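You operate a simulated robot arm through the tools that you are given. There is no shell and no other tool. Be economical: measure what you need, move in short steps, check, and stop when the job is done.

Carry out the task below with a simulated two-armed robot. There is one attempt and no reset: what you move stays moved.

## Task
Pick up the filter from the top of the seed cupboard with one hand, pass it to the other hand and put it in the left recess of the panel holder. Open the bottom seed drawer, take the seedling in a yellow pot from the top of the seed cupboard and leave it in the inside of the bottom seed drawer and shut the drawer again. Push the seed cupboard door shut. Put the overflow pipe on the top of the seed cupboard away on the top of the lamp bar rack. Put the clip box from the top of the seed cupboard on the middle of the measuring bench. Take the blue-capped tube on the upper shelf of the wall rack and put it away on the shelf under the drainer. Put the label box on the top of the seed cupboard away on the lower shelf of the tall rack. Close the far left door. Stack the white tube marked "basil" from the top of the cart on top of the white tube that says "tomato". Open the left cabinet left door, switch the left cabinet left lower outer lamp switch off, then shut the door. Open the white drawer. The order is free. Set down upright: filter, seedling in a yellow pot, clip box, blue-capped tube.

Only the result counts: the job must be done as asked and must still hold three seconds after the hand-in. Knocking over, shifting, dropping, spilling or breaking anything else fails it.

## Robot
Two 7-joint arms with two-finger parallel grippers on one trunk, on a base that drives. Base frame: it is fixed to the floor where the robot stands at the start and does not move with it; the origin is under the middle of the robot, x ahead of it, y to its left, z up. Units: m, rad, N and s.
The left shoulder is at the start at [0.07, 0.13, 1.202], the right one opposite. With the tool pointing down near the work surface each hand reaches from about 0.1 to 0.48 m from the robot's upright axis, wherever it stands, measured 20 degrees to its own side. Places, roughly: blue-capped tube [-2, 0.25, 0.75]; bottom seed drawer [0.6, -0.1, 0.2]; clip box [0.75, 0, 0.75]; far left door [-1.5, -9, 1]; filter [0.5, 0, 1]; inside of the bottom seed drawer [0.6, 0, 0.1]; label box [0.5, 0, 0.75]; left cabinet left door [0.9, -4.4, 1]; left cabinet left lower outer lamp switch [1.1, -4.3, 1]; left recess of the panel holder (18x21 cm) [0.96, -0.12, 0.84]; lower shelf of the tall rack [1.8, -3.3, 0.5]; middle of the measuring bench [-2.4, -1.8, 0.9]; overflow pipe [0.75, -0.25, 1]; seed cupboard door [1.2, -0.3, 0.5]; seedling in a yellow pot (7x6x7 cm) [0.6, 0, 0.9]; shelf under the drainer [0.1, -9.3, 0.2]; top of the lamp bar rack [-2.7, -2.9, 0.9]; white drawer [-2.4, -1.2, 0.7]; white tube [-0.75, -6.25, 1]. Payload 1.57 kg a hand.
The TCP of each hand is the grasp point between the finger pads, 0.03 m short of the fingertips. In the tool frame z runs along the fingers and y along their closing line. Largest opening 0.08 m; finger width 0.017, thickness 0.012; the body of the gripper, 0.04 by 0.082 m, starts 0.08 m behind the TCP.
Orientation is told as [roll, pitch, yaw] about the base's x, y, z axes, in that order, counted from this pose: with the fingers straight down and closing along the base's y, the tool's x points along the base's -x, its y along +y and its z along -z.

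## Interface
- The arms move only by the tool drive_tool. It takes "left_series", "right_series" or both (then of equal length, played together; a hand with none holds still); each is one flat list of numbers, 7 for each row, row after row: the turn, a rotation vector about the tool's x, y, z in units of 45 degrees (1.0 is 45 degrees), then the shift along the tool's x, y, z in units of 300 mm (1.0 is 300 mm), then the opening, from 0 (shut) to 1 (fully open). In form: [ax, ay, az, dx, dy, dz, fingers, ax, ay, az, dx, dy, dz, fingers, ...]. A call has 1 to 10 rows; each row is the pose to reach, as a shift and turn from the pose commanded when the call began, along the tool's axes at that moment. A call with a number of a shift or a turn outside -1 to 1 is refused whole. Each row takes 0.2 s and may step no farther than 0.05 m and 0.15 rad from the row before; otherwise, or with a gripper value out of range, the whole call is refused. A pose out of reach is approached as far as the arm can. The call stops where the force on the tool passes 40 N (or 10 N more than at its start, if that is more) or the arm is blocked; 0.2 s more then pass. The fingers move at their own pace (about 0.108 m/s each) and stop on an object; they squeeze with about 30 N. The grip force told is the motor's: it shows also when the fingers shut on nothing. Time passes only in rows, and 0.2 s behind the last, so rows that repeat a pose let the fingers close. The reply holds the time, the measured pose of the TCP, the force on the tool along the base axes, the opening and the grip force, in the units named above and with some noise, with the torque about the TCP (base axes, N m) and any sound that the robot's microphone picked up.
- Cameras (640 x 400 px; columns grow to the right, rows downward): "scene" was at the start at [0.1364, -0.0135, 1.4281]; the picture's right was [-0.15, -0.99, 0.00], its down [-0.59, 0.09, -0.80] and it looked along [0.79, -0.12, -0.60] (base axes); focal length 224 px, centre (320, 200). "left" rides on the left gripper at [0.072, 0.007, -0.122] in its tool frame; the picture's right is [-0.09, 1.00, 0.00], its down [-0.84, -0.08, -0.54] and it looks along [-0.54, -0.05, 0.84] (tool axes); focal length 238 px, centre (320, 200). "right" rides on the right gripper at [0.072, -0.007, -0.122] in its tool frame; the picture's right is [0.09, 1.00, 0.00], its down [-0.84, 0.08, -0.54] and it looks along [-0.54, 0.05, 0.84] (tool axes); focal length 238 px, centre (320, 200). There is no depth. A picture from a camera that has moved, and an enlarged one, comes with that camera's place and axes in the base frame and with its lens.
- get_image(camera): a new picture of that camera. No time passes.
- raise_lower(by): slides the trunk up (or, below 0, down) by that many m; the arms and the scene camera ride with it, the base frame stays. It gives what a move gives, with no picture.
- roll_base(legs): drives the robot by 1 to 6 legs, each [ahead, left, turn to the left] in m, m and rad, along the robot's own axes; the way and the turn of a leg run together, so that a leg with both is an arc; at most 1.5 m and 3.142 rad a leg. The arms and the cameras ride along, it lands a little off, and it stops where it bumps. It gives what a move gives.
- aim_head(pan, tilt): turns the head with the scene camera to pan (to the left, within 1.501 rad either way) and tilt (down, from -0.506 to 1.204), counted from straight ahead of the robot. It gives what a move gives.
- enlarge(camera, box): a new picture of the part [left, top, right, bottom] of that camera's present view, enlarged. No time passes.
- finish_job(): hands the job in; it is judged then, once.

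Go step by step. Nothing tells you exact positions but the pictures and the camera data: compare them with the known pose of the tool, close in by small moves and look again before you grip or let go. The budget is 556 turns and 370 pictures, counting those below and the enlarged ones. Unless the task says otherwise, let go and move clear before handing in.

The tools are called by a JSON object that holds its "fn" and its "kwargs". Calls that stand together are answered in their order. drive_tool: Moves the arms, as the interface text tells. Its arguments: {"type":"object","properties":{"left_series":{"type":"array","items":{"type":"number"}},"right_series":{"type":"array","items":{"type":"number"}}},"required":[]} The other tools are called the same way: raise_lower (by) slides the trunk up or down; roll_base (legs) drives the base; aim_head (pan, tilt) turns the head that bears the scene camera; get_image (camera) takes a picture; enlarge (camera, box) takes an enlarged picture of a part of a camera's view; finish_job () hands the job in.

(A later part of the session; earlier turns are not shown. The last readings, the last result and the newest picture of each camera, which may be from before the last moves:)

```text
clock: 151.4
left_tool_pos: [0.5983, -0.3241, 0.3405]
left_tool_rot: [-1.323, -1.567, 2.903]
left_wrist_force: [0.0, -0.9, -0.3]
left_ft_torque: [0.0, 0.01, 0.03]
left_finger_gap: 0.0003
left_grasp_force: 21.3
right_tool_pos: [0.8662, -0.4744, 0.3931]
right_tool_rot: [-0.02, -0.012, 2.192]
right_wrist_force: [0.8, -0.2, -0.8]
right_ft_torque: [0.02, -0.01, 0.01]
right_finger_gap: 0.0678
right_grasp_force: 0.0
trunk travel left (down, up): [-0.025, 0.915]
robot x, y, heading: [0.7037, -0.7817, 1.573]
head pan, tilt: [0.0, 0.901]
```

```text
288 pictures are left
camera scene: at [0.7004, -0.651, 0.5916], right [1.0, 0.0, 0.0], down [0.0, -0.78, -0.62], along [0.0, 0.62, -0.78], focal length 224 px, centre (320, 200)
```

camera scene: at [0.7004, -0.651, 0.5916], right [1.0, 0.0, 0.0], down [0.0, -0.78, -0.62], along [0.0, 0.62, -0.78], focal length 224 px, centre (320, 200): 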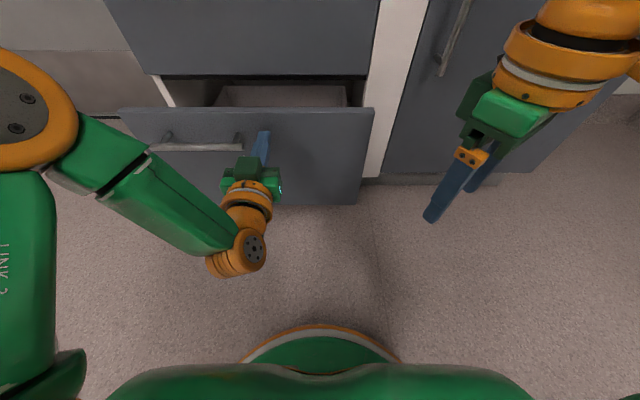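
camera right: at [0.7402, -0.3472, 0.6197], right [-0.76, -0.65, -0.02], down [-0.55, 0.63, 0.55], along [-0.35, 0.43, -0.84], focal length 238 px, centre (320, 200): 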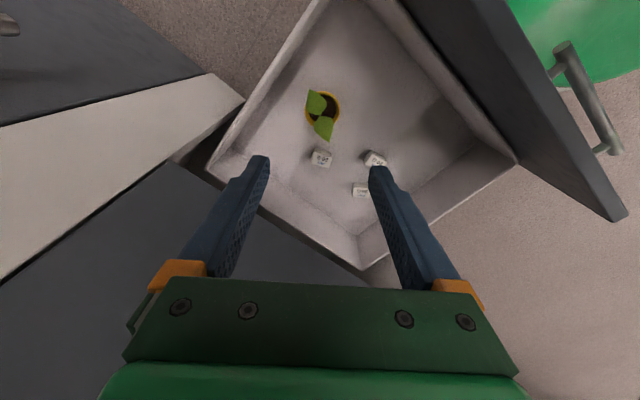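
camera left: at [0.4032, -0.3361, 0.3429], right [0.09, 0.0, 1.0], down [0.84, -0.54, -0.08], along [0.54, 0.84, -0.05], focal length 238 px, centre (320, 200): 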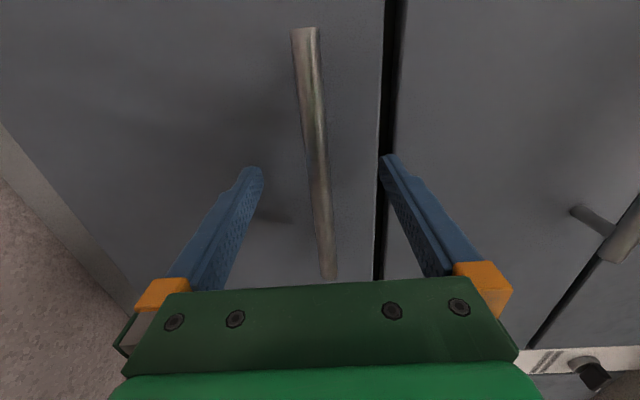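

{"fn": "roll_base", "kwargs": {"legs": [[0.09, 0, 0]]}}

{"fn": "roll_base", "kwargs": {"legs": [[0.03, 0, 0]]}}

{"fn": "roll_base", "kwargs": {"legs": [[0.025, 0, 0]]}}

{"fn": "get_image", "kwargs": {"camera": "scene"}}

```text
clock: 152.5
left_tool_pos: [0.5995, -0.2367, 0.3421]
left_tool_rot: [-1.297, -1.567, 2.875]
left_wrist_force: [-0.4, 0.7, 0.4]
left_ft_torque: [-0.01, -0.04, -0.02]
left_finger_gap: 0.0002
left_grasp_force: 21.4
right_tool_pos: [0.8663, -0.3875, 0.392]
right_tool_rot: [-0.019, -0.011, 2.194]
right_wrist_force: [-0.1, -0.1, 0.8]
right_ft_torque: [-0.03, 0.02, -0.01]
right_finger_gap: 0.0682
right_grasp_force: 0.0
trunk travel left (down, up): [-0.025, 0.915]
robot x, y, heading: [0.7015, -0.6893, 1.57]
head pan, tilt: [0.0, 0.901]
```

```text
clock: 153.3
left_tool_pos: [0.5989, -0.2064, 0.3411]
left_tool_rot: [-1.268, -1.565, 2.846]
left_wrist_force: [0.5, -0.2, 0.3]
left_ft_torque: [-0.04, -0.01, -0.01]
left_finger_gap: 0.0002
left_grasp_force: 21.5
right_tool_pos: [0.8652, -0.3563, 0.3914]
right_tool_rot: [-0.018, -0.011, 2.192]
right_wrist_force: [-0.1, 0.3, -0.3]
right_ft_torque: [-0.01, 0.0, 0.01]
right_finger_gap: 0.0682
right_grasp_force: 0.1
trunk travel left (down, up): [-0.025, 0.915]
robot x, y, heading: [0.701, -0.6577, 1.568]
head pan, tilt: [0.0, 0.901]
```

```text
clock: 154.1
left_tool_pos: [0.5992, -0.1943, 0.3425]
left_tool_rot: [-1.399, -1.567, 2.975]
left_wrist_force: [-0.8, -10.0, 5.8]
left_ft_torque: [0.19, -0.05, -0.05]
left_finger_gap: 0.0002
left_grasp_force: 21.3
right_tool_pos: [0.8656, -0.3446, 0.3941]
right_tool_rot: [-0.022, -0.012, 2.193]
right_wrist_force: [0.0, -0.1, 0.0]
right_ft_torque: [0.01, -0.04, -0.02]
right_finger_gap: 0.068
right_grasp_force: 0.0
trunk travel left (down, up): [-0.025, 0.915]
robot x, y, heading: [0.7006, -0.6424, 1.576]
head pan, tilt: [0.0, 0.901]
stopped in leg 1: the force on the tool passed its limit at 128 N (the readings are from after the stop); the commanded pose is now the measured one
```

```text
287 pictures are left
camera scene: at [0.7004, -0.5202, 0.592], right [1.0, 0.0, 0.0], down [0.0, -0.78, -0.62], along [0.0, 0.62, -0.78], focal length 224 px, centre (320, 200)
```

scene: 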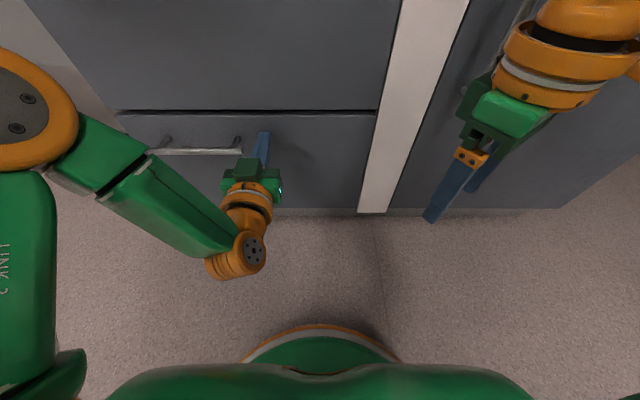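

Drawer is shut. Next is the filter: I'll approach from the cupboard's end (facing +x). First I back off and reset the arms.

{"fn": "roll_base", "kwargs": {"legs": [[-0.4, 0, 0]]}}

{"fn": "raise_lower", "kwargs": {"by": 0.4}}

{"fn": "drive_tool", "kwargs": {"left_series": [0, 0.167, 0, 0, 0, 0, 0.5, 0, 0.333, 0, 0, 0, -0.05, 1, 0, 0.5, 0, 0, 0, -0.1, 1, 0, 0.667, 0, 0, 0, -0.15, 1, 0, 0.833, 0, 0, 0, -0.2, 1, 0, 1, 0, 0, 0, -0.25, 1], "right_series": [0, 0, 0.14, 0, 0, 0, 1, 0, 0, 0.28, 0, 0, 0, 1, 0, 0, 0.42, 0, 0, 0, 1, 0, 0, 0.56, 0, 0, 0, 1, 0, 0, 0.7, 0, 0, 0, 1, 0, 0, 0.78, 0, 0, 0, 1]}}

{"fn": "raise_lower", "kwargs": {"by": 0.3}}

{"fn": "aim_head", "kwargs": {"pan": 0, "tilt": 0.8}}

{"fn": "get_image", "kwargs": {"camera": "scene"}}

```text
clock: 156.6
left_tool_pos: [0.5974, -0.5936, 0.3406]
left_tool_rot: [-0.507, -1.566, 2.094]
left_wrist_force: [0.5, 0.3, 0.0]
left_ft_torque: [-0.02, -0.02, 0.0]
left_finger_gap: 0.0
left_grasp_force: 21.1
right_tool_pos: [0.8648, -0.7399, 0.3915]
right_tool_rot: [-0.018, -0.009, 2.2]
right_wrist_force: [0.3, -0.8, -0.3]
right_ft_torque: [0.01, 0.01, -0.01]
right_finger_gap: 0.0678
right_grasp_force: 0.0
trunk travel left (down, up): [-0.025, 0.915]
robot x, y, heading: [0.7027, -1.0393, 1.582]
head pan, tilt: [0.0, 0.901]
```

```text
clock: 160.4
left_tool_pos: [0.598, -0.594, 0.7406]
left_tool_rot: [-0.518, -1.565, 2.101]
left_wrist_force: [-0.2, 0.1, 0.1]
left_ft_torque: [0.03, 0.02, -0.01]
left_finger_gap: 0.0
left_grasp_force: 21.1
right_tool_pos: [0.865, -0.7386, 0.7917]
right_tool_rot: [-0.019, -0.011, 2.2]
right_wrist_force: [-0.5, -0.4, 0.3]
right_ft_torque: [0.02, 0.01, 0.03]
right_finger_gap: 0.068
right_grasp_force: 0.0
trunk travel left (down, up): [-0.425, 0.515]
robot x, y, heading: [0.7026, -1.043, 1.578]
head pan, tilt: [0.0, 0.901]
```

```text
clock: 161.8
left_tool_pos: [0.5995, -0.668, 0.7412]
left_tool_rot: [-0.005, -0.781, 1.588]
left_wrist_force: [0.7, -0.2, -0.3]
left_ft_torque: [0.0, 0.02, -0.03]
left_finger_gap: 0.08
left_grasp_force: 0.0
right_tool_pos: [0.8647, -0.7402, 0.7914]
right_tool_rot: [-0.011, -0.02, 1.587]
right_wrist_force: [-0.1, -1.3, 1.2]
right_ft_torque: [0.0, 0.01, -0.01]
right_finger_gap: 0.0801
right_grasp_force: 0.0
trunk travel left (down, up): [-0.425, 0.515]
robot x, y, heading: [0.703, -1.0395, 1.582]
head pan, tilt: [0.0, 0.901]
```

```text
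clock: 164.8
left_tool_pos: [0.5988, -0.6686, 1.0398]
left_tool_rot: [-0.002, -0.78, 1.586]
left_wrist_force: [0.1, 0.3, -1.0]
left_ft_torque: [0.01, -0.03, -0.01]
left_finger_gap: 0.0801
left_grasp_force: 0.0
right_tool_pos: [0.8663, -0.7384, 1.0905]
right_tool_rot: [-0.011, -0.019, 1.588]
right_wrist_force: [0.0, 0.0, 0.3]
right_ft_torque: [0.0, -0.02, -0.01]
right_finger_gap: 0.0798
right_grasp_force: 0.1
trunk travel left (down, up): [-0.725, 0.215]
robot x, y, heading: [0.7026, -1.0447, 1.583]
head pan, tilt: [0.0, 0.901]
```

```text
clock: 165.5
left_tool_pos: [0.5973, -0.6688, 1.0401]
left_tool_rot: [-0.006, -0.778, 1.588]
left_wrist_force: [0.1, -0.1, 0.2]
left_ft_torque: [0.01, 0.01, -0.02]
left_finger_gap: 0.08
left_grasp_force: 0.2
right_tool_pos: [0.8661, -0.7389, 1.0924]
right_tool_rot: [-0.01, -0.019, 1.589]
right_wrist_force: [0.2, -0.3, 0.0]
right_ft_torque: [0.0, -0.05, 0.02]
right_finger_gap: 0.08
right_grasp_force: 0.1
trunk travel left (down, up): [-0.725, 0.215]
robot x, y, heading: [0.7035, -1.0428, 1.581]
head pan, tilt: [0.0, 0.799]
```

```text
286 pictures are left
camera scene: at [0.7016, -0.9118, 1.2995], right [1.0, 0.01, 0.0], down [0.01, -0.72, -0.7], along [-0.01, 0.7, -0.72], focal length 224 px, centre (320, 200)
```

scene: 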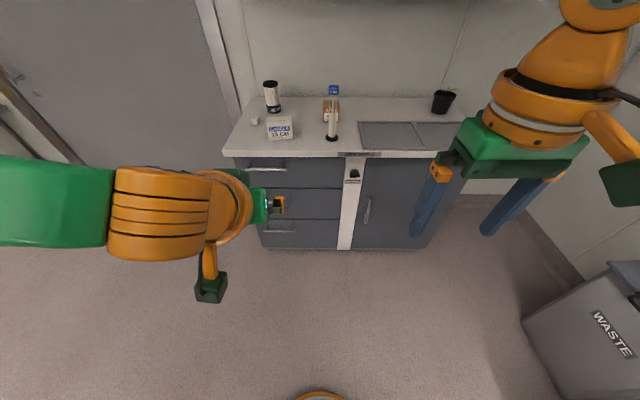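

{"fn": "roll_base", "kwargs": {"legs": [[0, 0, -1.58], [-0.75, 0, 0], [0, 1.02, 0]]}}

{"fn": "aim_head", "kwargs": {"pan": 0, "tilt": 0.85}}

{"fn": "get_image", "kwargs": {"camera": "scene"}}

{"fn": "get_image", "kwargs": {"camera": "left"}}

```text
clock: 178.6
left_tool_pos: [0.3236, 0.0698, 1.0436]
left_tool_rot: [0.02, -0.782, -0.035]
left_wrist_force: [0.5, -0.1, -0.7]
left_ft_torque: [0.02, -0.04, 0.0]
left_finger_gap: 0.0804
left_grasp_force: 0.1
right_tool_pos: [0.2438, -0.1948, 1.0891]
right_tool_rot: [0.002, -0.019, -0.017]
right_wrist_force: [0.4, -0.3, 0.5]
right_ft_torque: [0.05, 0.04, -0.02]
right_finger_gap: 0.0801
right_grasp_force: 0.1
trunk travel left (down, up): [-0.725, 0.215]
robot x, y, heading: [-0.0508, -0.0061, -0.022]
head pan, tilt: [0.0, 0.799]
stopped in leg 3: the robot was blocked; the commanded pose is now the measured one
```

```text
clock: 179.2
left_tool_pos: [0.3253, 0.0723, 1.0437]
left_tool_rot: [0.02, -0.782, -0.033]
left_wrist_force: [-0.3, -0.9, -0.3]
left_ft_torque: [-0.04, -0.02, 0.0]
left_finger_gap: 0.08
left_grasp_force: 0.1
right_tool_pos: [0.2459, -0.1954, 1.0883]
right_tool_rot: [0.006, -0.019, -0.016]
right_wrist_force: [0.4, -0.1, 0.2]
right_ft_torque: [-0.03, -0.01, -0.01]
right_finger_gap: 0.0798
right_grasp_force: 0.1
trunk travel left (down, up): [-0.725, 0.215]
robot x, y, heading: [-0.0512, -0.0071, -0.022]
head pan, tilt: [0.0, 0.85]
```

```text
285 pictures are left
camera scene: at [0.0763, -0.028, 1.2956], right [-0.02, -1.0, -0.01], down [-0.75, 0.03, -0.66], along [0.66, 0.0, -0.75], focal length 224 px, centre (320, 200)
```

scene: 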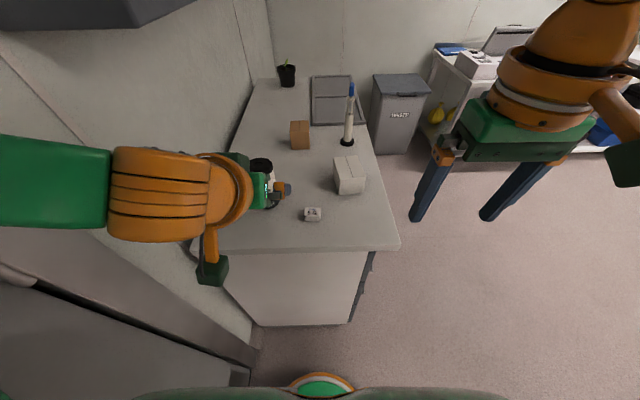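

```text
284 pictures are left
camera left: at [0.1873, 0.0804, 1.0797], right [0.09, 0.99, 0.08], down [0.21, -0.09, 0.97], along [0.97, -0.07, -0.22], focal length 238 px, centre (320, 200)
```

left: 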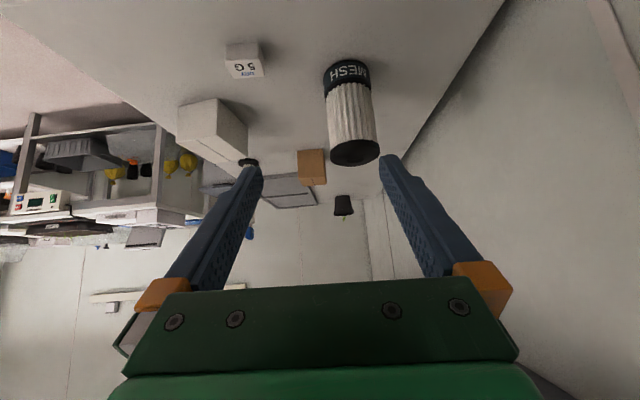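

Left side bumped lightly (elbow near the wall). The filter is at ≈ (0.463, 0.105), directly along the left tool's 45° axis. I shift 3 cm left and go half-way.

{"fn": "roll_base", "kwargs": {"legs": [[0, -0.015, 0.015]]}}

{"fn": "drive_tool", "kwargs": {"left_series": [0, 0, 0, 0, 0.08, 0, 1, 0, 0, 0, 0, 0.15, 0.05, 1, 0, 0, 0, 0, 0.15, 0.2, 1, 0, 0, 0, 0, 0.15, 0.3, 1]}}

{"fn": "get_image", "kwargs": {"camera": "left"}}

{"fn": "get_image", "kwargs": {"camera": "scene"}}

```text
clock: 180.0
left_tool_pos: [0.3263, 0.0726, 1.041]
left_tool_rot: [0.003, -0.78, -0.004]
left_wrist_force: [-0.5, -0.1, -0.3]
left_ft_torque: [0.0, 0.03, -0.04]
left_finger_gap: 0.0799
left_grasp_force: 0.0
right_tool_pos: [0.2491, -0.1952, 1.0912]
right_tool_rot: [-0.004, -0.017, 0.0]
right_wrist_force: [-0.1, 0.5, -0.3]
right_ft_torque: [-0.01, 0.01, -0.03]
right_finger_gap: 0.08
right_grasp_force: 0.1
trunk travel left (down, up): [-0.725, 0.215]
robot x, y, heading: [-0.051, -0.0213, -0.011]
head pan, tilt: [0.0, 0.85]
```

```text
clock: 181.2
left_tool_pos: [0.3996, 0.0756, 0.9825]
left_tool_rot: [0.022, -0.795, -0.093]
left_wrist_force: [0.2, -1.4, -0.1]
left_ft_torque: [0.07, 0.03, 0.0]
left_finger_gap: 0.0798
left_grasp_force: 0.2
right_tool_pos: [0.2433, -0.2355, 1.0979]
right_tool_rot: [0.183, -0.013, -0.122]
right_wrist_force: [1.2, 2.4, 0.8]
right_ft_torque: [-0.12, 0.09, -0.01]
right_finger_gap: 0.0799
right_grasp_force: 0.1
trunk travel left (down, up): [-0.725, 0.215]
robot x, y, heading: [-0.0372, -0.0248, -0.07]
head pan, tilt: [0.0, 0.85]
stopped in row 4 (left hand): the arm was blocked; the commanded pose is now the measured one
```

```text
283 pictures are left
camera left: at [0.2616, 0.0924, 1.0172], right [0.14, 0.99, 0.08], down [0.19, -0.11, 0.98], along [0.97, -0.12, -0.2], focal length 238 px, centre (320, 200)
```

left: 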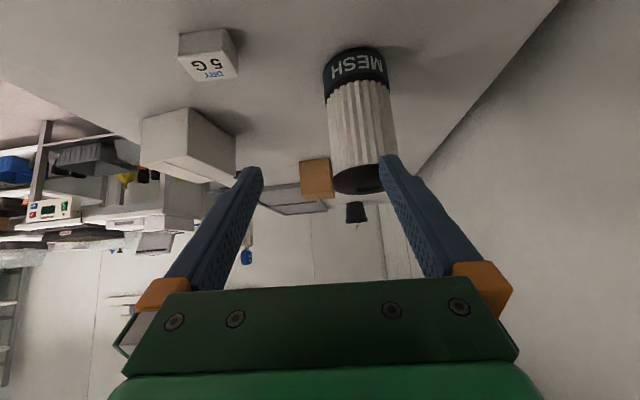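

```text
282 pictures are left
camera scene: at [0.0775, -0.1153, 1.2978], right [-0.07, -1.0, -0.07], down [-0.74, 0.09, -0.66], along [0.67, 0.0, -0.75], focal length 224 px, centre (320, 200)
```

scene: 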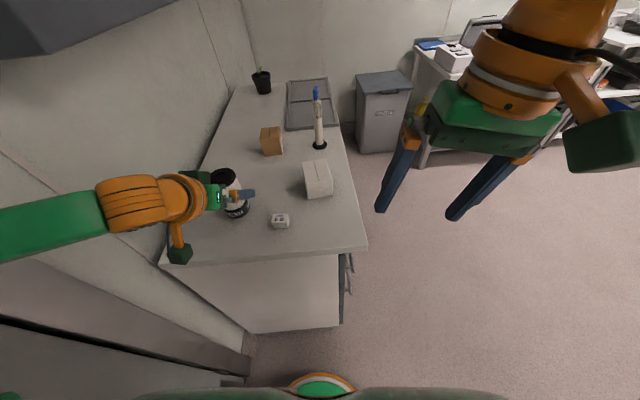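

The left elbow is pressing against the wall. I pull away to the right immediately and will approach from the front instead.

{"fn": "roll_base", "kwargs": {"legs": [[0, -0.15, 0]]}}

{"fn": "get_image", "kwargs": {"camera": "scene"}}

```text
clock: 181.9
left_tool_pos: [0.4392, 0.0855, 0.9614]
left_tool_rot: [-0.077, -0.809, -0.132]
left_wrist_force: [-0.9, -1.3, -0.4]
left_ft_torque: [0.09, -0.01, 0.08]
left_finger_gap: 0.0799
left_grasp_force: 0.1
right_tool_pos: [0.2661, -0.224, 1.1245]
right_tool_rot: [0.421, 0.042, -0.323]
right_wrist_force: [0.6, 2.0, 0.4]
right_ft_torque: [-0.05, -0.02, 0.0]
right_finger_gap: 0.08
right_grasp_force: 0.1
trunk travel left (down, up): [-0.725, 0.215]
robot x, y, heading: [-0.0151, -0.0354, -0.154]
head pan, tilt: [0.0, 0.85]
stopped in leg 1: the robot was blocked; the commanded pose is now the measured one
```

```text
281 pictures are left
camera scene: at [0.0993, -0.1359, 1.2966], right [-0.15, -0.99, -0.07], down [-0.74, 0.16, -0.66], along [0.66, -0.05, -0.75], focal length 224 px, centre (320, 200)
```

scene: 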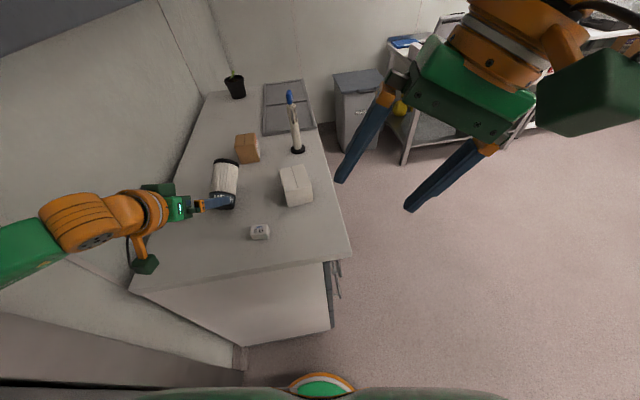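

{"fn": "aim_head", "kwargs": {"pan": 1.3, "tilt": 0.5}}

{"fn": "get_image", "kwargs": {"camera": "scene"}}

{"fn": "get_image", "kwargs": {"camera": "right"}}

```text
clock: 183.3
left_tool_pos: [0.4356, 0.0818, 0.9655]
left_tool_rot: [-0.062, -0.818, -0.155]
left_wrist_force: [-0.6, 0.2, -1.1]
left_ft_torque: [0.03, -0.01, 0.04]
left_finger_gap: 0.0802
left_grasp_force: 0.1
right_tool_pos: [0.2569, -0.2281, 1.1243]
right_tool_rot: [0.413, 0.032, -0.335]
right_wrist_force: [0.3, 0.2, 0.4]
right_ft_torque: [0.01, -0.04, -0.01]
right_finger_gap: 0.0799
right_grasp_force: 0.2
trunk travel left (down, up): [-0.725, 0.215]
robot x, y, heading: [-0.0152, -0.0321, -0.169]
head pan, tilt: [1.3, 0.499]
```

```text
280 pictures are left
camera scene: at [0.0518, -0.041, 1.3329], right [0.9, -0.43, -0.01], down [-0.19, -0.37, -0.91], along [0.38, 0.82, -0.42], focal length 224 px, centre (320, 200)
```

scene: 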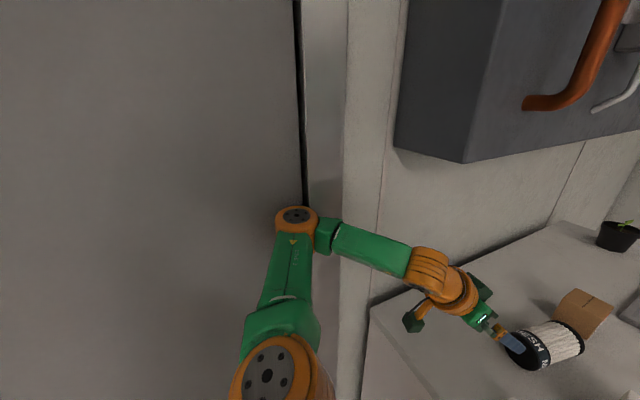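

```text
279 pictures are left
camera right: at [0.1727, -0.2574, 1.2368], right [0.22, 0.89, 0.4], down [0.76, -0.42, 0.5], along [0.61, 0.19, -0.77], focal length 238 px, centre (320, 200)
```

right: 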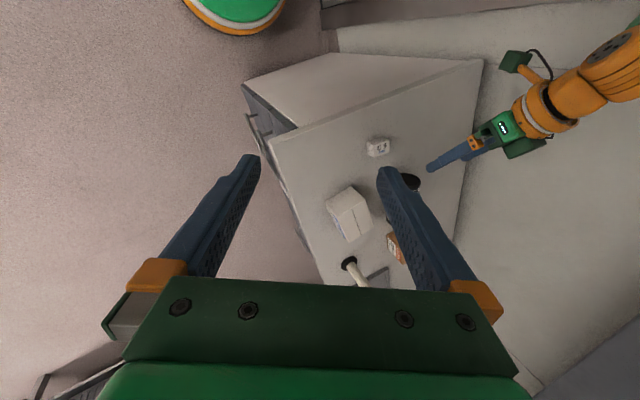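

{"fn": "enlarge", "kwargs": {"camera": "scene", "box": [460, 260, 640, 390]}}

{"fn": "enlarge", "kwargs": {"camera": "right", "box": [320, 100, 520, 300]}}

{"fn": "get_image", "kwargs": {"camera": "left"}}

```text
3.08 times, centred on (550, 325) of scene
camera zoom: at [0.0518, -0.041, 1.3329], right [0.9, -0.43, -0.01], down [-0.19, -0.37, -0.91], along [0.38, 0.82, -0.42], focal length 690 px, centre (-388, -185)
```

zoom: 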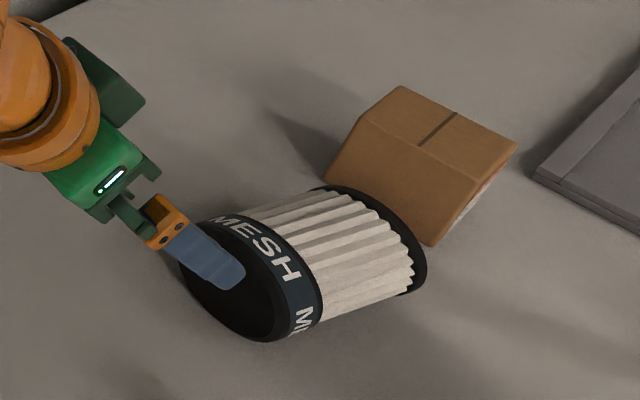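

```text
2.00 times, centred on (420, 200) of right
camera zoom: at [0.1727, -0.2574, 1.2368], right [0.22, 0.89, 0.4], down [0.76, -0.42, 0.5], along [0.61, 0.19, -0.77], focal length 477 px, centre (120, 200)
```

zoom: 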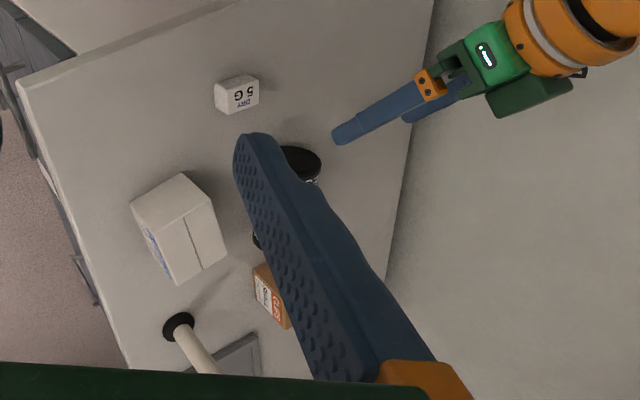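

```text
276 pictures are left
camera left: at [0.3016, 0.1174, 0.9977], right [0.26, 0.97, 0.02], down [0.17, -0.07, 0.98], along [0.95, -0.25, -0.18], focal length 238 px, centre (320, 200)
```

left: 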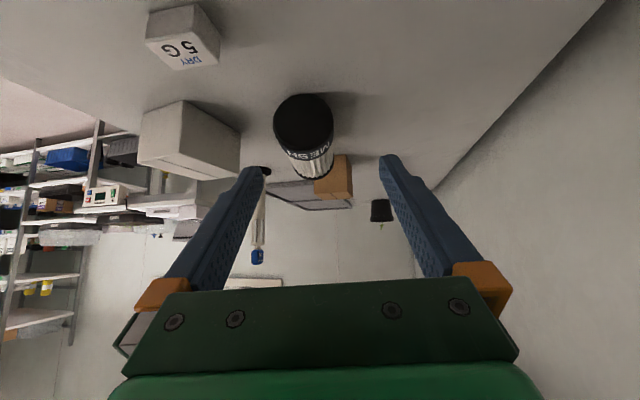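

The filter has been tipped onto its side (base toward me, resting by the clip box). It can still be grasped and set upright. First I free the arm: lift the left hand slightly, then step right.

{"fn": "drive_tool", "kwargs": {"left_series": [0, 0, 0, -0.07, 0, -0.07, 1, 0, 0, 0, -0.14, 0, -0.14, 1]}}

{"fn": "roll_base", "kwargs": {"legs": [[0, -0.06, 0.05]]}}

{"fn": "get_image", "kwargs": {"camera": "scene"}}

```text
clock: 183.7
left_tool_pos: [0.4597, 0.1, 0.9663]
left_tool_rot: [-0.149, -0.829, -0.093]
left_wrist_force: [1.2, 0.8, -0.2]
left_ft_torque: [-0.01, 0.04, -0.03]
left_finger_gap: 0.0799
left_grasp_force: 0.1
right_tool_pos: [0.2724, -0.2241, 1.1444]
right_tool_rot: [0.523, 0.068, -0.431]
right_wrist_force: [0.7, -0.8, -1.0]
right_ft_torque: [0.05, 0.05, 0.0]
right_finger_gap: 0.0802
right_grasp_force: 0.1
trunk travel left (down, up): [-0.725, 0.215]
robot x, y, heading: [-0.003, -0.0393, -0.207]
head pan, tilt: [1.3, 0.499]
stopped in row 1 (left hand): the arm was blocked; the commanded pose is now the measured one
```

```text
clock: 184.4
left_tool_pos: [0.4787, 0.1287, 0.9491]
left_tool_rot: [-0.238, -0.844, -0.039]
left_wrist_force: [0.1, -0.3, 0.4]
left_ft_torque: [0.0, -0.01, -0.01]
left_finger_gap: 0.08
left_grasp_force: 0.1
right_tool_pos: [0.2886, -0.2174, 1.1736]
right_tool_rot: [0.676, 0.116, -0.546]
right_wrist_force: [-0.8, -0.6, 0.1]
right_ft_torque: [-0.02, 0.01, 0.02]
right_finger_gap: 0.0798
right_grasp_force: 0.1
trunk travel left (down, up): [-0.725, 0.215]
robot x, y, heading: [-0.0009, -0.0528, -0.237]
head pan, tilt: [1.3, 0.499]
stopped in leg 1: the robot was blocked; the commanded pose is now the measured one
```

```text
275 pictures are left
camera scene: at [0.0716, -0.0513, 1.3324], right [0.87, -0.49, -0.01], down [-0.22, -0.37, -0.9], along [0.44, 0.79, -0.43], focal length 224 px, centre (320, 200)
```

scene: 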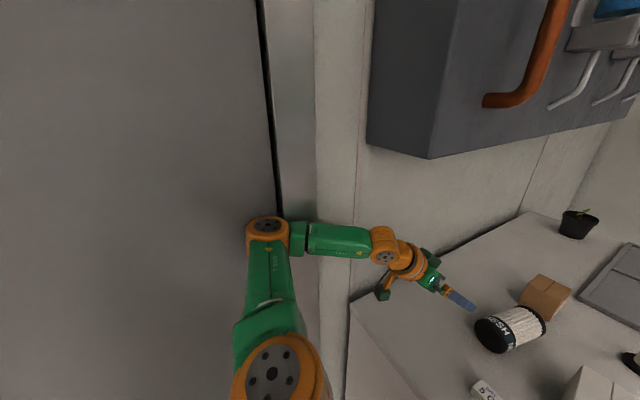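

{"fn": "roll_base", "kwargs": {"legs": [[-0.1, -0.05, 0]]}}

{"fn": "aim_head", "kwargs": {"pan": -0.6, "tilt": 0.6}}

{"fn": "get_image", "kwargs": {"camera": "scene"}}

```text
clock: 185.1
left_tool_pos: [0.4974, 0.1499, 0.9299]
left_tool_rot: [-0.323, -0.844, 0.028]
left_wrist_force: [0.4, -0.2, 0.9]
left_ft_torque: [0.03, 0.02, 0.01]
left_finger_gap: 0.0801
left_grasp_force: 0.1
right_tool_pos: [0.3036, -0.2216, 1.1995]
right_tool_rot: [0.801, 0.167, -0.65]
right_wrist_force: [0.2, 0.2, -0.2]
right_ft_torque: [0.0, -0.02, 0.0]
right_finger_gap: 0.0801
right_grasp_force: 0.1
trunk travel left (down, up): [-0.725, 0.215]
robot x, y, heading: [0.0021, -0.0587, -0.277]
head pan, tilt: [1.3, 0.499]
stopped in leg 1: the robot was blocked; the commanded pose is now the measured one
```

```text
clock: 187.0
left_tool_pos: [0.496, 0.1442, 0.9309]
left_tool_rot: [-0.316, -0.848, 0.007]
left_wrist_force: [-1.1, 0.4, -0.9]
left_ft_torque: [0.01, 0.01, 0.0]
left_finger_gap: 0.0801
left_grasp_force: 0.1
right_tool_pos: [0.2978, -0.2223, 1.1978]
right_tool_rot: [0.794, 0.165, -0.654]
right_wrist_force: [0.1, -0.9, -0.4]
right_ft_torque: [0.01, -0.01, -0.02]
right_finger_gap: 0.0803
right_grasp_force: 0.0
trunk travel left (down, up): [-0.725, 0.215]
robot x, y, heading: [-0.0002, -0.0571, -0.279]
head pan, tilt: [-0.6, 0.6]
```

```text
274 pictures are left
camera scene: at [0.0815, -0.1998, 1.3149], right [-0.77, -0.64, -0.05], down [-0.34, 0.48, -0.81], along [0.54, -0.61, -0.59], focal length 224 px, centre (320, 200)
```

scene: 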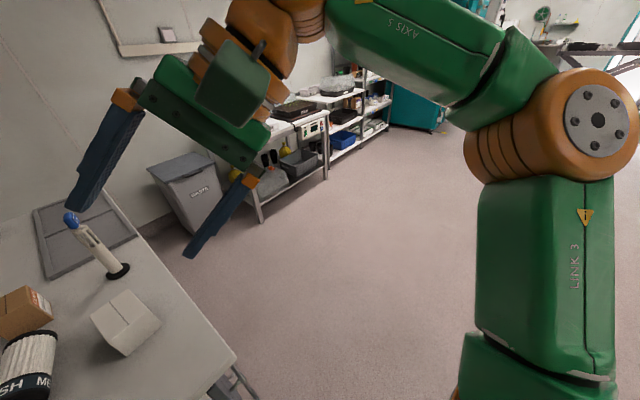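

{"fn": "drive_tool", "kwargs": {"left_series": [0, 0, 0, -0.05, -0.06, -0.02, 1, 0, 0, 0, -0.1, -0.12, -0.04, 1, 0, 0, 0, -0.15, -0.18, -0.06, 1]}}

```text
clock: 187.3
left_tool_pos: [0.5058, 0.1482, 0.932]
left_tool_rot: [-0.36, -0.844, 0.038]
left_wrist_force: [1.1, -0.5, 0.3]
left_ft_torque: [0.03, 0.01, 0.01]
left_finger_gap: 0.0799
left_grasp_force: 0.0
right_tool_pos: [0.3062, -0.2214, 1.2132]
right_tool_rot: [0.854, 0.19, -0.701]
right_wrist_force: [-0.3, 0.3, -0.3]
right_ft_torque: [-0.01, 0.03, 0.0]
right_finger_gap: 0.08
right_grasp_force: 0.0
trunk travel left (down, up): [-0.725, 0.215]
robot x, y, heading: [0.0042, -0.0568, -0.289]
head pan, tilt: [-0.6, 0.6]
stopped in row 1 (left hand): the arm was blocked; the commanded pose is now the measured one
```

{"fn": "roll_base", "kwargs": {"legs": [[0, 0, -0.25]]}}

{"fn": "aim_head", "kwargs": {"pan": 1.3, "tilt": 0.5}}

{"fn": "get_image", "kwargs": {"camera": "scene"}}

```text
clock: 188.1
left_tool_pos: [0.5208, 0.1534, 0.92]
left_tool_rot: [-0.604, -0.727, 0.339]
left_wrist_force: [0.3, -0.1, 0.5]
left_ft_torque: [-0.03, -0.03, 0.01]
left_finger_gap: 0.0798
left_grasp_force: 0.1
right_tool_pos: [0.3186, -0.2304, 1.2326]
right_tool_rot: [0.932, 0.234, -0.772]
right_wrist_force: [0.1, 0.1, 0.1]
right_ft_torque: [-0.02, -0.03, 0.03]
right_finger_gap: 0.0801
right_grasp_force: 0.1
trunk travel left (down, up): [-0.725, 0.215]
robot x, y, heading: [0.007, -0.0642, -0.318]
head pan, tilt: [-0.6, 0.6]
stopped in leg 1: the robot was blocked; the commanded pose is now the measured one
```

```text
clock: 189.9
left_tool_pos: [0.5218, 0.1513, 0.919]
left_tool_rot: [-0.583, -0.74, 0.306]
left_wrist_force: [0.3, 0.5, -0.4]
left_ft_torque: [0.0, -0.03, 0.01]
left_finger_gap: 0.0799
left_grasp_force: 0.2
right_tool_pos: [0.3166, -0.2305, 1.2298]
right_tool_rot: [0.926, 0.233, -0.772]
right_wrist_force: [1.1, 0.6, 0.3]
right_ft_torque: [0.0, 0.0, 0.01]
right_finger_gap: 0.08
right_grasp_force: 0.0
trunk travel left (down, up): [-0.725, 0.215]
robot x, y, heading: [0.0068, -0.0626, -0.326]
head pan, tilt: [1.3, 0.499]
```

```text
273 pictures are left
camera scene: at [0.0817, -0.056, 1.3301], right [0.83, -0.56, -0.01], down [-0.25, -0.36, -0.9], along [0.5, 0.75, -0.44], focal length 224 px, centre (320, 200)
```

scene: 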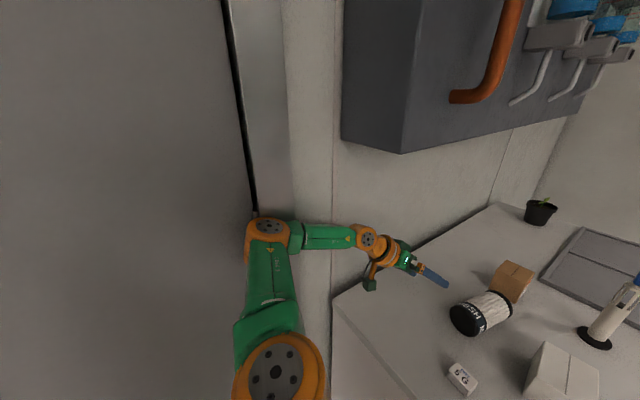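

{"fn": "raise_lower", "kwargs": {"by": 0.06}}

```text
clock: 190.9
left_tool_pos: [0.5588, 0.1195, 0.9716]
left_tool_rot: [-0.493, -0.777, 0.12]
left_wrist_force: [-0.5, -0.6, 0.8]
left_ft_torque: [0.01, 0.05, 0.02]
left_finger_gap: 0.0801
left_grasp_force: 0.1
right_tool_pos: [0.3377, -0.238, 1.2776]
right_tool_rot: [0.87, 0.217, -0.812]
right_wrist_force: [0.3, 0.4, 0.1]
right_ft_torque: [-0.01, -0.04, -0.03]
right_finger_gap: 0.0799
right_grasp_force: 0.0
trunk travel left (down, up): [-0.785, 0.155]
robot x, y, heading: [0.0228, -0.0655, -0.382]
head pan, tilt: [1.3, 0.499]
```

{"fn": "roll_base", "kwargs": {"legs": [[0, -0.1, 0]]}}

{"fn": "get_image", "kwargs": {"camera": "scene"}}

```text
clock: 191.6
left_tool_pos: [0.5582, 0.1177, 0.9704]
left_tool_rot: [-0.505, -0.777, 0.128]
left_wrist_force: [-0.3, 0.4, -0.4]
left_ft_torque: [0.02, 0.02, 0.02]
left_finger_gap: 0.08
left_grasp_force: 0.1
right_tool_pos: [0.3331, -0.24, 1.2788]
right_tool_rot: [0.873, 0.212, -0.817]
right_wrist_force: [-0.4, 0.2, 0.1]
right_ft_torque: [0.0, 0.0, -0.03]
right_finger_gap: 0.08
right_grasp_force: 0.1
trunk travel left (down, up): [-0.785, 0.155]
robot x, y, heading: [0.0224, -0.0658, -0.383]
head pan, tilt: [1.3, 0.499]
stopped in leg 1: the robot was blocked; the commanded pose is now the measured one
```

```text
272 pictures are left
camera scene: at [0.1151, -0.0484, 1.3872], right [0.79, -0.61, -0.01], down [-0.29, -0.36, -0.89], along [0.54, 0.71, -0.46], focal length 224 px, centre (320, 200)
```

scene: 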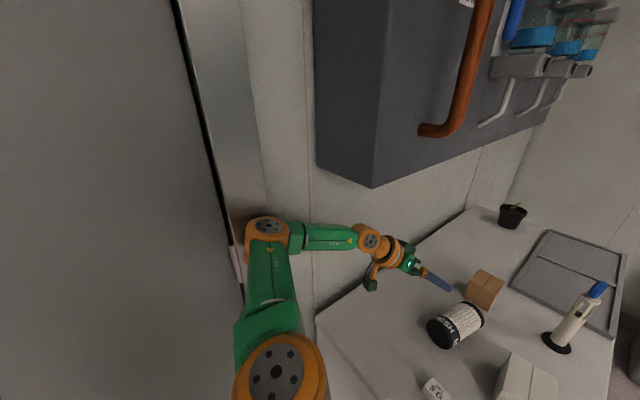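

{"fn": "enlarge", "kwargs": {"camera": "scene", "box": [160, 180, 340, 330]}}

{"fn": "aim_head", "kwargs": {"pan": 0.6, "tilt": 1.2}}

{"fn": "get_image", "kwargs": {"camera": "scene"}}

{"fn": "aim_head", "kwargs": {"pan": -1.0, "tilt": 1.2}}

{"fn": "get_image", "kwargs": {"camera": "scene"}}

```text
2.67 times, centred on (250, 255) of scene
camera zoom: at [0.1151, -0.0484, 1.3872], right [0.79, -0.61, -0.01], down [-0.29, -0.36, -0.89], along [0.54, 0.71, -0.46], focal length 598 px, centre (507, 53)
```

zoom: 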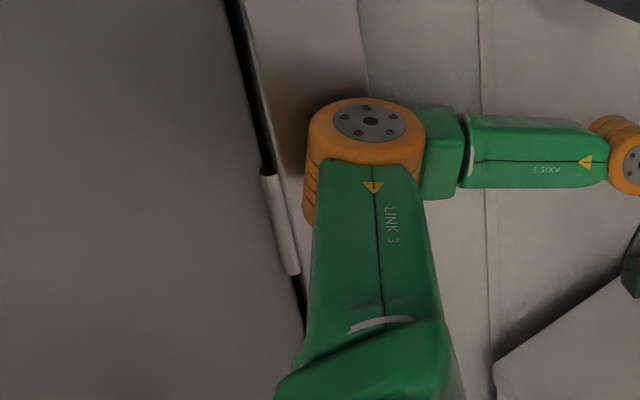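

```text
clock: 192.7
left_tool_pos: [0.5596, 0.1182, 0.9697]
left_tool_rot: [-0.503, -0.776, 0.129]
left_wrist_force: [1.0, -0.5, -0.3]
left_ft_torque: [-0.03, 0.01, 0.03]
left_finger_gap: 0.0802
left_grasp_force: 0.0
right_tool_pos: [0.3359, -0.2387, 1.2778]
right_tool_rot: [0.873, 0.216, -0.817]
right_wrist_force: [0.2, 0.4, -0.1]
right_ft_torque: [0.0, 0.01, 0.02]
right_finger_gap: 0.0799
right_grasp_force: 0.1
trunk travel left (down, up): [-0.785, 0.155]
robot x, y, heading: [0.0216, -0.067, -0.381]
head pan, tilt: [0.6, 1.201]
```

```text
270 pictures are left
camera scene: at [0.1165, -0.1077, 1.3314], right [0.22, -0.98, -0.03], down [-0.91, -0.19, -0.37], along [0.36, 0.11, -0.93], focal length 224 px, centre (320, 200)
```

scene: 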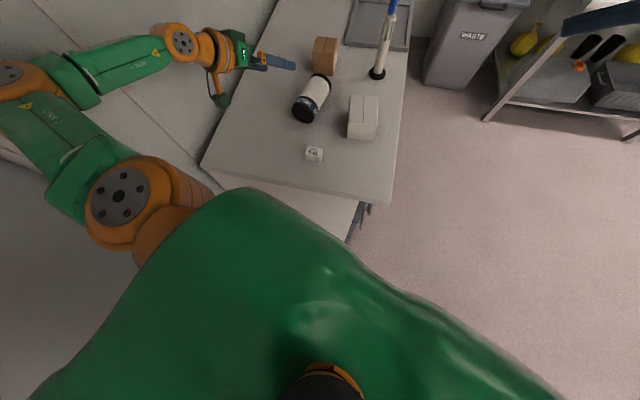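

```text
clock: 194.3
left_tool_pos: [0.5587, 0.119, 0.9706]
left_tool_rot: [-0.503, -0.775, 0.127]
left_wrist_force: [-0.5, 0.4, -0.5]
left_ft_torque: [0.04, 0.01, 0.01]
left_finger_gap: 0.0801
left_grasp_force: 0.2
right_tool_pos: [0.3343, -0.2391, 1.2773]
right_tool_rot: [0.874, 0.213, -0.817]
right_wrist_force: [-0.3, 0.0, -0.6]
right_ft_torque: [0.0, -0.03, 0.0]
right_finger_gap: 0.0799
right_grasp_force: 0.0
trunk travel left (down, up): [-0.785, 0.155]
robot x, y, heading: [0.0217, -0.0693, -0.382]
head pan, tilt: [-1.0, 1.201]
```

```text
269 pictures are left
camera scene: at [0.0727, -0.1748, 1.3294], right [-0.98, -0.19, -0.01], down [-0.18, 0.93, -0.34], along [0.07, -0.33, -0.94], focal length 224 px, centre (320, 200)
```

scene: 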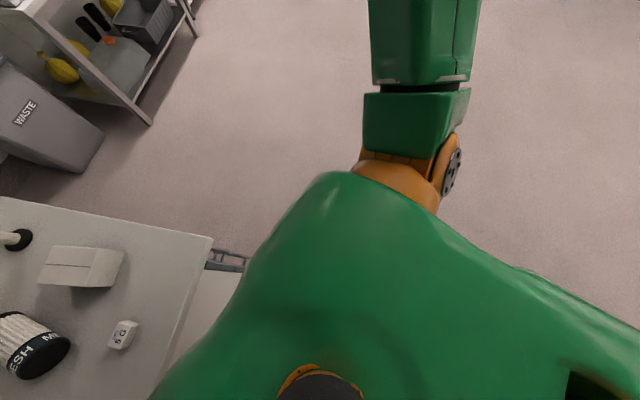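

{"fn": "roll_base", "kwargs": {"legs": [[0.08, 0, -0.05]]}}

{"fn": "roll_base", "kwargs": {"legs": [[-0.05, -0.15, 0]]}}

```text
clock: 195.4
left_tool_pos: [0.6389, 0.085, 0.9661]
left_tool_rot: [-0.546, -0.776, 0.107]
left_wrist_force: [-1.1, 0.2, 0.7]
left_ft_torque: [0.0, -0.05, 0.01]
left_finger_gap: 0.0801
left_grasp_force: 0.0
right_tool_pos: [0.3965, -0.25, 1.2832]
right_tool_rot: [0.854, 0.19, -0.873]
right_wrist_force: [-1.7, 0.4, 0.5]
right_ft_torque: [-0.04, -0.02, -0.04]
right_finger_gap: 0.0799
right_grasp_force: 0.0
trunk travel left (down, up): [-0.785, 0.155]
robot x, y, heading: [0.0915, -0.0961, -0.432]
head pan, tilt: [-1.0, 1.201]
```

```text
clock: 196.8
left_tool_pos: [0.5365, -0.0302, 0.96]
left_tool_rot: [-0.545, -0.766, 0.106]
left_wrist_force: [-0.1, 0.1, -0.4]
left_ft_torque: [-0.01, 0.0, 0.0]
left_finger_gap: 0.0799
left_grasp_force: 0.0
right_tool_pos: [0.2988, -0.3648, 1.2814]
right_tool_rot: [0.846, 0.194, -0.874]
right_wrist_force: [0.7, 0.6, 1.1]
right_ft_torque: [-0.01, 0.01, 0.01]
right_finger_gap: 0.0802
right_grasp_force: 0.1
trunk travel left (down, up): [-0.785, 0.155]
robot x, y, heading: [-0.0143, -0.2097, -0.436]
head pan, tilt: [-1.0, 1.201]
```

Freed. Raise up clear of the objects and look.

{"fn": "raise_lower", "kwargs": {"by": 0.15}}

{"fn": "aim_head", "kwargs": {"pan": 0.3, "tilt": 0.8}}

{"fn": "get_image", "kwargs": {"camera": "scene"}}

```text
clock: 198.5
left_tool_pos: [0.5371, -0.0303, 1.1132]
left_tool_rot: [-0.541, -0.767, 0.104]
left_wrist_force: [-0.3, 0.5, 0.9]
left_ft_torque: [0.0, -0.02, 0.0]
left_finger_gap: 0.0801
left_grasp_force: 0.0
right_tool_pos: [0.2971, -0.3659, 1.4314]
right_tool_rot: [0.848, 0.198, -0.873]
right_wrist_force: [-0.6, -0.7, 0.4]
right_ft_torque: [0.04, -0.02, 0.01]
right_finger_gap: 0.0801
right_grasp_force: 0.1
trunk travel left (down, up): [-0.935, 0.005]
robot x, y, heading: [-0.0136, -0.2146, -0.437]
head pan, tilt: [-1.0, 1.201]
```

```text
clock: 200.0
left_tool_pos: [0.5358, -0.0299, 1.1117]
left_tool_rot: [-0.543, -0.768, 0.107]
left_wrist_force: [-0.5, -0.2, -0.4]
left_ft_torque: [-0.02, 0.01, -0.03]
left_finger_gap: 0.0803
left_grasp_force: 0.0
right_tool_pos: [0.2965, -0.3669, 1.4319]
right_tool_rot: [0.849, 0.199, -0.872]
right_wrist_force: [0.5, 0.9, 0.0]
right_ft_torque: [-0.02, 0.0, 0.02]
right_finger_gap: 0.0799
right_grasp_force: 0.0
trunk travel left (down, up): [-0.935, 0.005]
robot x, y, heading: [-0.0135, -0.211, -0.431]
head pan, tilt: [0.3, 0.799]
```

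```text
268 pictures are left
camera scene: at [0.1098, -0.2434, 1.5095], right [-0.13, -0.99, 0.0], down [-0.71, 0.1, -0.7], along [0.69, -0.09, -0.72], focal length 224 px, centre (320, 200)
```

scene: 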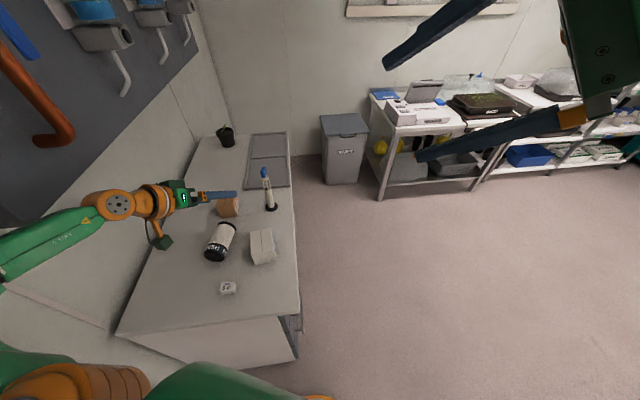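

{"fn": "enlarge", "kwargs": {"camera": "scene", "box": [170, 120, 310, 310]}}

```text
2.11 times, centred on (240, 215) of scene
camera zoom: at [0.1098, -0.2434, 1.5095], right [-0.13, -0.99, 0.0], down [-0.71, 0.1, -0.7], along [0.69, -0.09, -0.72], focal length 472 px, centre (488, 168)
```

zoom: 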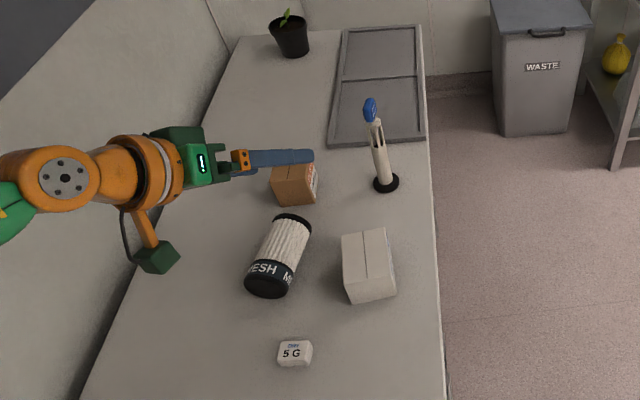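

The filter lies on its side from (0.53, 0.036) [base] to (0.62, 0.017) [top]. I move away from the cupboard and straighten both hands before trying from the front.

{"fn": "roll_base", "kwargs": {"legs": [[0, -0.65, 0]]}}

{"fn": "drive_tool", "kwargs": {"left_series": [-0.14, 0, 0, 0, 0, 0, 1, -0.28, 0, 0, 0, 0, 0, 1, -0.42, 0, 0, 0, 0, 0, 1, -0.56, 0, 0, 0, 0, 0, 1, -0.69, 0, 0, 0, 0, 0, 1, -0.69, 0, 0, 0, 0, 0, 1], "right_series": [0.167, 0, 0, 0, 0, 0.1, 1, 0.333, 0, 0, 0, 0, 0.2, 1, 0.5, 0, 0, 0, 0, 0.3, 1, 0.667, 0, 0, 0, 0, 0.4, 1, 0.833, 0, 0, 0, 0, 0.5, 1, 1, 0, 0, 0, 0, 0.6, 1]}}

{"fn": "drive_tool", "kwargs": {"left_series": [0, 0.167, 0, 0, 0, 0, 1, 0, 0.333, 0, 0, 0, 0, 1, 0, 0.5, 0, 0, 0, 0, 1, 0, 0.667, 0, 0, 0, 0, 1, 0, 0.833, 0, 0, 0, 0, 1, 0, 0.98, 0, 0, 0, 0, 1], "right_series": [0.04, -0.1, 0, 0, 0, 0, 1, 0.08, -0.25, 0, 0, 0, 0, 1, 0.08, -0.25, 0, 0, 0, 0, 1, 0.08, -0.25, 0, 0, 0, 0, 1, 0.08, -0.25, 0, 0, 0, 0, 1, 0.08, -0.25, 0, 0, 0, 0, 1]}}

```text
clock: 203.6
left_tool_pos: [0.2684, -0.6109, 1.1114]
left_tool_rot: [-0.545, -0.768, 0.107]
left_wrist_force: [0.2, -0.5, -0.4]
left_ft_torque: [-0.01, 0.02, 0.02]
left_finger_gap: 0.0798
left_grasp_force: 0.0
right_tool_pos: [0.0285, -0.9483, 1.43]
right_tool_rot: [0.849, 0.195, -0.87]
right_wrist_force: [0.4, 0.4, 0.6]
right_ft_torque: [-0.03, -0.01, -0.01]
right_finger_gap: 0.0799
right_grasp_force: 0.1
trunk travel left (down, up): [-0.935, 0.005]
robot x, y, heading: [-0.285, -0.7962, -0.427]
head pan, tilt: [0.3, 0.799]
```

```text
clock: 205.0
left_tool_pos: [0.2689, -0.6127, 1.1116]
left_tool_rot: [0.0, -0.765, 0.108]
left_wrist_force: [0.1, 0.4, 0.1]
left_ft_torque: [0.02, 0.04, 0.0]
left_finger_gap: 0.0801
left_grasp_force: 0.1
right_tool_pos: [-0.0508, -0.9867, 1.2885]
right_tool_rot: [0.114, 0.19, -0.877]
right_wrist_force: [0.0, 0.0, 0.9]
right_ft_torque: [-0.03, 0.0, 0.02]
right_finger_gap: 0.0801
right_grasp_force: 0.0
right hand out of reach, approached as far as the arm can: row 1, 2, 3, 4, 5, 6
trunk travel left (down, up): [-0.935, 0.005]
robot x, y, heading: [-0.2828, -0.7938, -0.433]
head pan, tilt: [0.3, 0.799]
```

```text
clock: 206.4
left_tool_pos: [0.2684, -0.6148, 1.1128]
left_tool_rot: [0.001, 0.004, 0.102]
left_wrist_force: [-1.4, -0.2, 0.1]
left_ft_torque: [0.0, 0.0, 0.01]
left_finger_gap: 0.0803
left_grasp_force: 0.2
right_tool_pos: [-0.0592, -1.0034, 1.2868]
right_tool_rot: [0.059, -0.003, -0.899]
right_wrist_force: [0.4, -0.1, -0.3]
right_ft_torque: [0.0, 0.01, -0.01]
right_finger_gap: 0.0799
right_grasp_force: 0.0
right hand out of reach, approached as far as the arm can: row 1, 2, 3, 4, 5, 6
trunk travel left (down, up): [-0.935, 0.005]
robot x, y, heading: [-0.2815, -0.795, -0.43]
head pan, tilt: [0.3, 0.799]
```

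{"fn": "drive_tool", "kwargs": {"right_series": [0.02, 0, -0.1, -0.03, -0.05, 0.1, 1, 0.04, 0, -0.2, -0.05, -0.1, 0.2, 1, 0.06, 0, -0.3, -0.08, -0.15, 0.3, 1, 0.075, 0, -0.4, -0.11, -0.2, 0.4, 1, 0.075, 0, -0.5, -0.13, -0.25, 0.5, 1, 0.075, 0, -0.6, -0.15, -0.3, 0.6, 1]}}

{"fn": "roll_base", "kwargs": {"legs": [[0, 0, 2.0], [0, -0.9, 0]]}}

{"fn": "aim_head", "kwargs": {"pan": 0, "tilt": 0.8}}

{"fn": "get_image", "kwargs": {"camera": "scene"}}

```text
clock: 207.8
left_tool_pos: [0.2664, -0.6158, 1.1132]
left_tool_rot: [-0.001, 0.003, 0.106]
left_wrist_force: [-0.1, 0.4, 0.7]
left_ft_torque: [0.01, -0.01, 0.0]
left_finger_gap: 0.0798
left_grasp_force: 0.0
right_tool_pos: [-0.095, -1.0871, 1.1047]
right_tool_rot: [-0.01, -0.014, -0.42]
right_wrist_force: [0.3, -0.4, -0.6]
right_ft_torque: [-0.02, 0.01, -0.03]
right_finger_gap: 0.08
right_grasp_force: 0.1
trunk travel left (down, up): [-0.935, 0.005]
robot x, y, heading: [-0.2821, -0.7937, -0.43]
head pan, tilt: [0.3, 0.799]
```

```text
clock: 217.3
left_tool_pos: [0.1999, -0.359, 1.1126]
left_tool_rot: [-0.003, 0.002, 2.135]
left_wrist_force: [0.3, 0.4, -0.1]
left_ft_torque: [-0.02, 0.0, 0.01]
left_finger_gap: 0.0802
left_grasp_force: 0.0
right_tool_pos: [0.7841, -0.4731, 1.1046]
right_tool_rot: [-0.013, -0.015, 1.607]
right_wrist_force: [0.1, 0.1, 0.0]
right_ft_torque: [0.0, 0.0, 0.02]
right_finger_gap: 0.08
right_grasp_force: 0.1
trunk travel left (down, up): [-0.935, 0.005]
robot x, y, heading: [0.6084, -0.7773, 1.598]
head pan, tilt: [0.3, 0.799]
```

```text
clock: 218.1
left_tool_pos: [0.2021, -0.3582, 1.1136]
left_tool_rot: [0.0, 0.001, 2.136]
left_wrist_force: [-0.9, 0.1, -0.2]
left_ft_torque: [0.04, -0.03, -0.03]
left_finger_gap: 0.0798
left_grasp_force: 0.0
right_tool_pos: [0.7847, -0.4737, 1.1042]
right_tool_rot: [-0.01, -0.014, 1.608]
right_wrist_force: [-0.8, -0.2, -0.5]
right_ft_torque: [0.0, 0.02, 0.0]
right_finger_gap: 0.0799
right_grasp_force: 0.1
trunk travel left (down, up): [-0.935, 0.005]
robot x, y, heading: [0.6041, -0.7731, 1.594]
head pan, tilt: [0.0, 0.799]
```

```text
266 pictures are left
camera scene: at [0.6032, -0.6432, 1.5095], right [1.0, 0.03, 0.0], down [0.02, -0.72, -0.7], along [-0.02, 0.7, -0.72], focal length 224 px, centre (320, 200)
```

scene: 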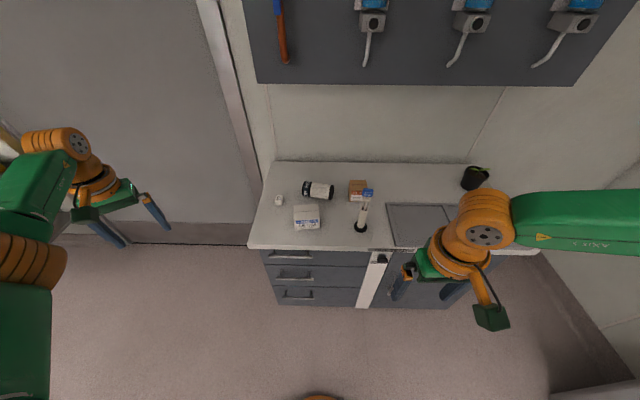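

{"fn": "enlarge", "kwargs": {"camera": "scene", "box": [250, 160, 400, 260]}}

```text
4.00 times, centred on (325, 210) of scene
camera zoom: at [0.6032, -0.6432, 1.5095], right [1.0, 0.03, 0.0], down [0.02, -0.72, -0.7], along [-0.02, 0.7, -0.72], focal length 898 px, centre (300, 160)
```

zoom: 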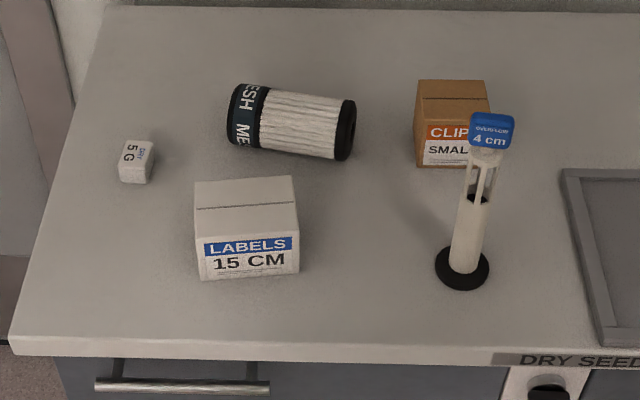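

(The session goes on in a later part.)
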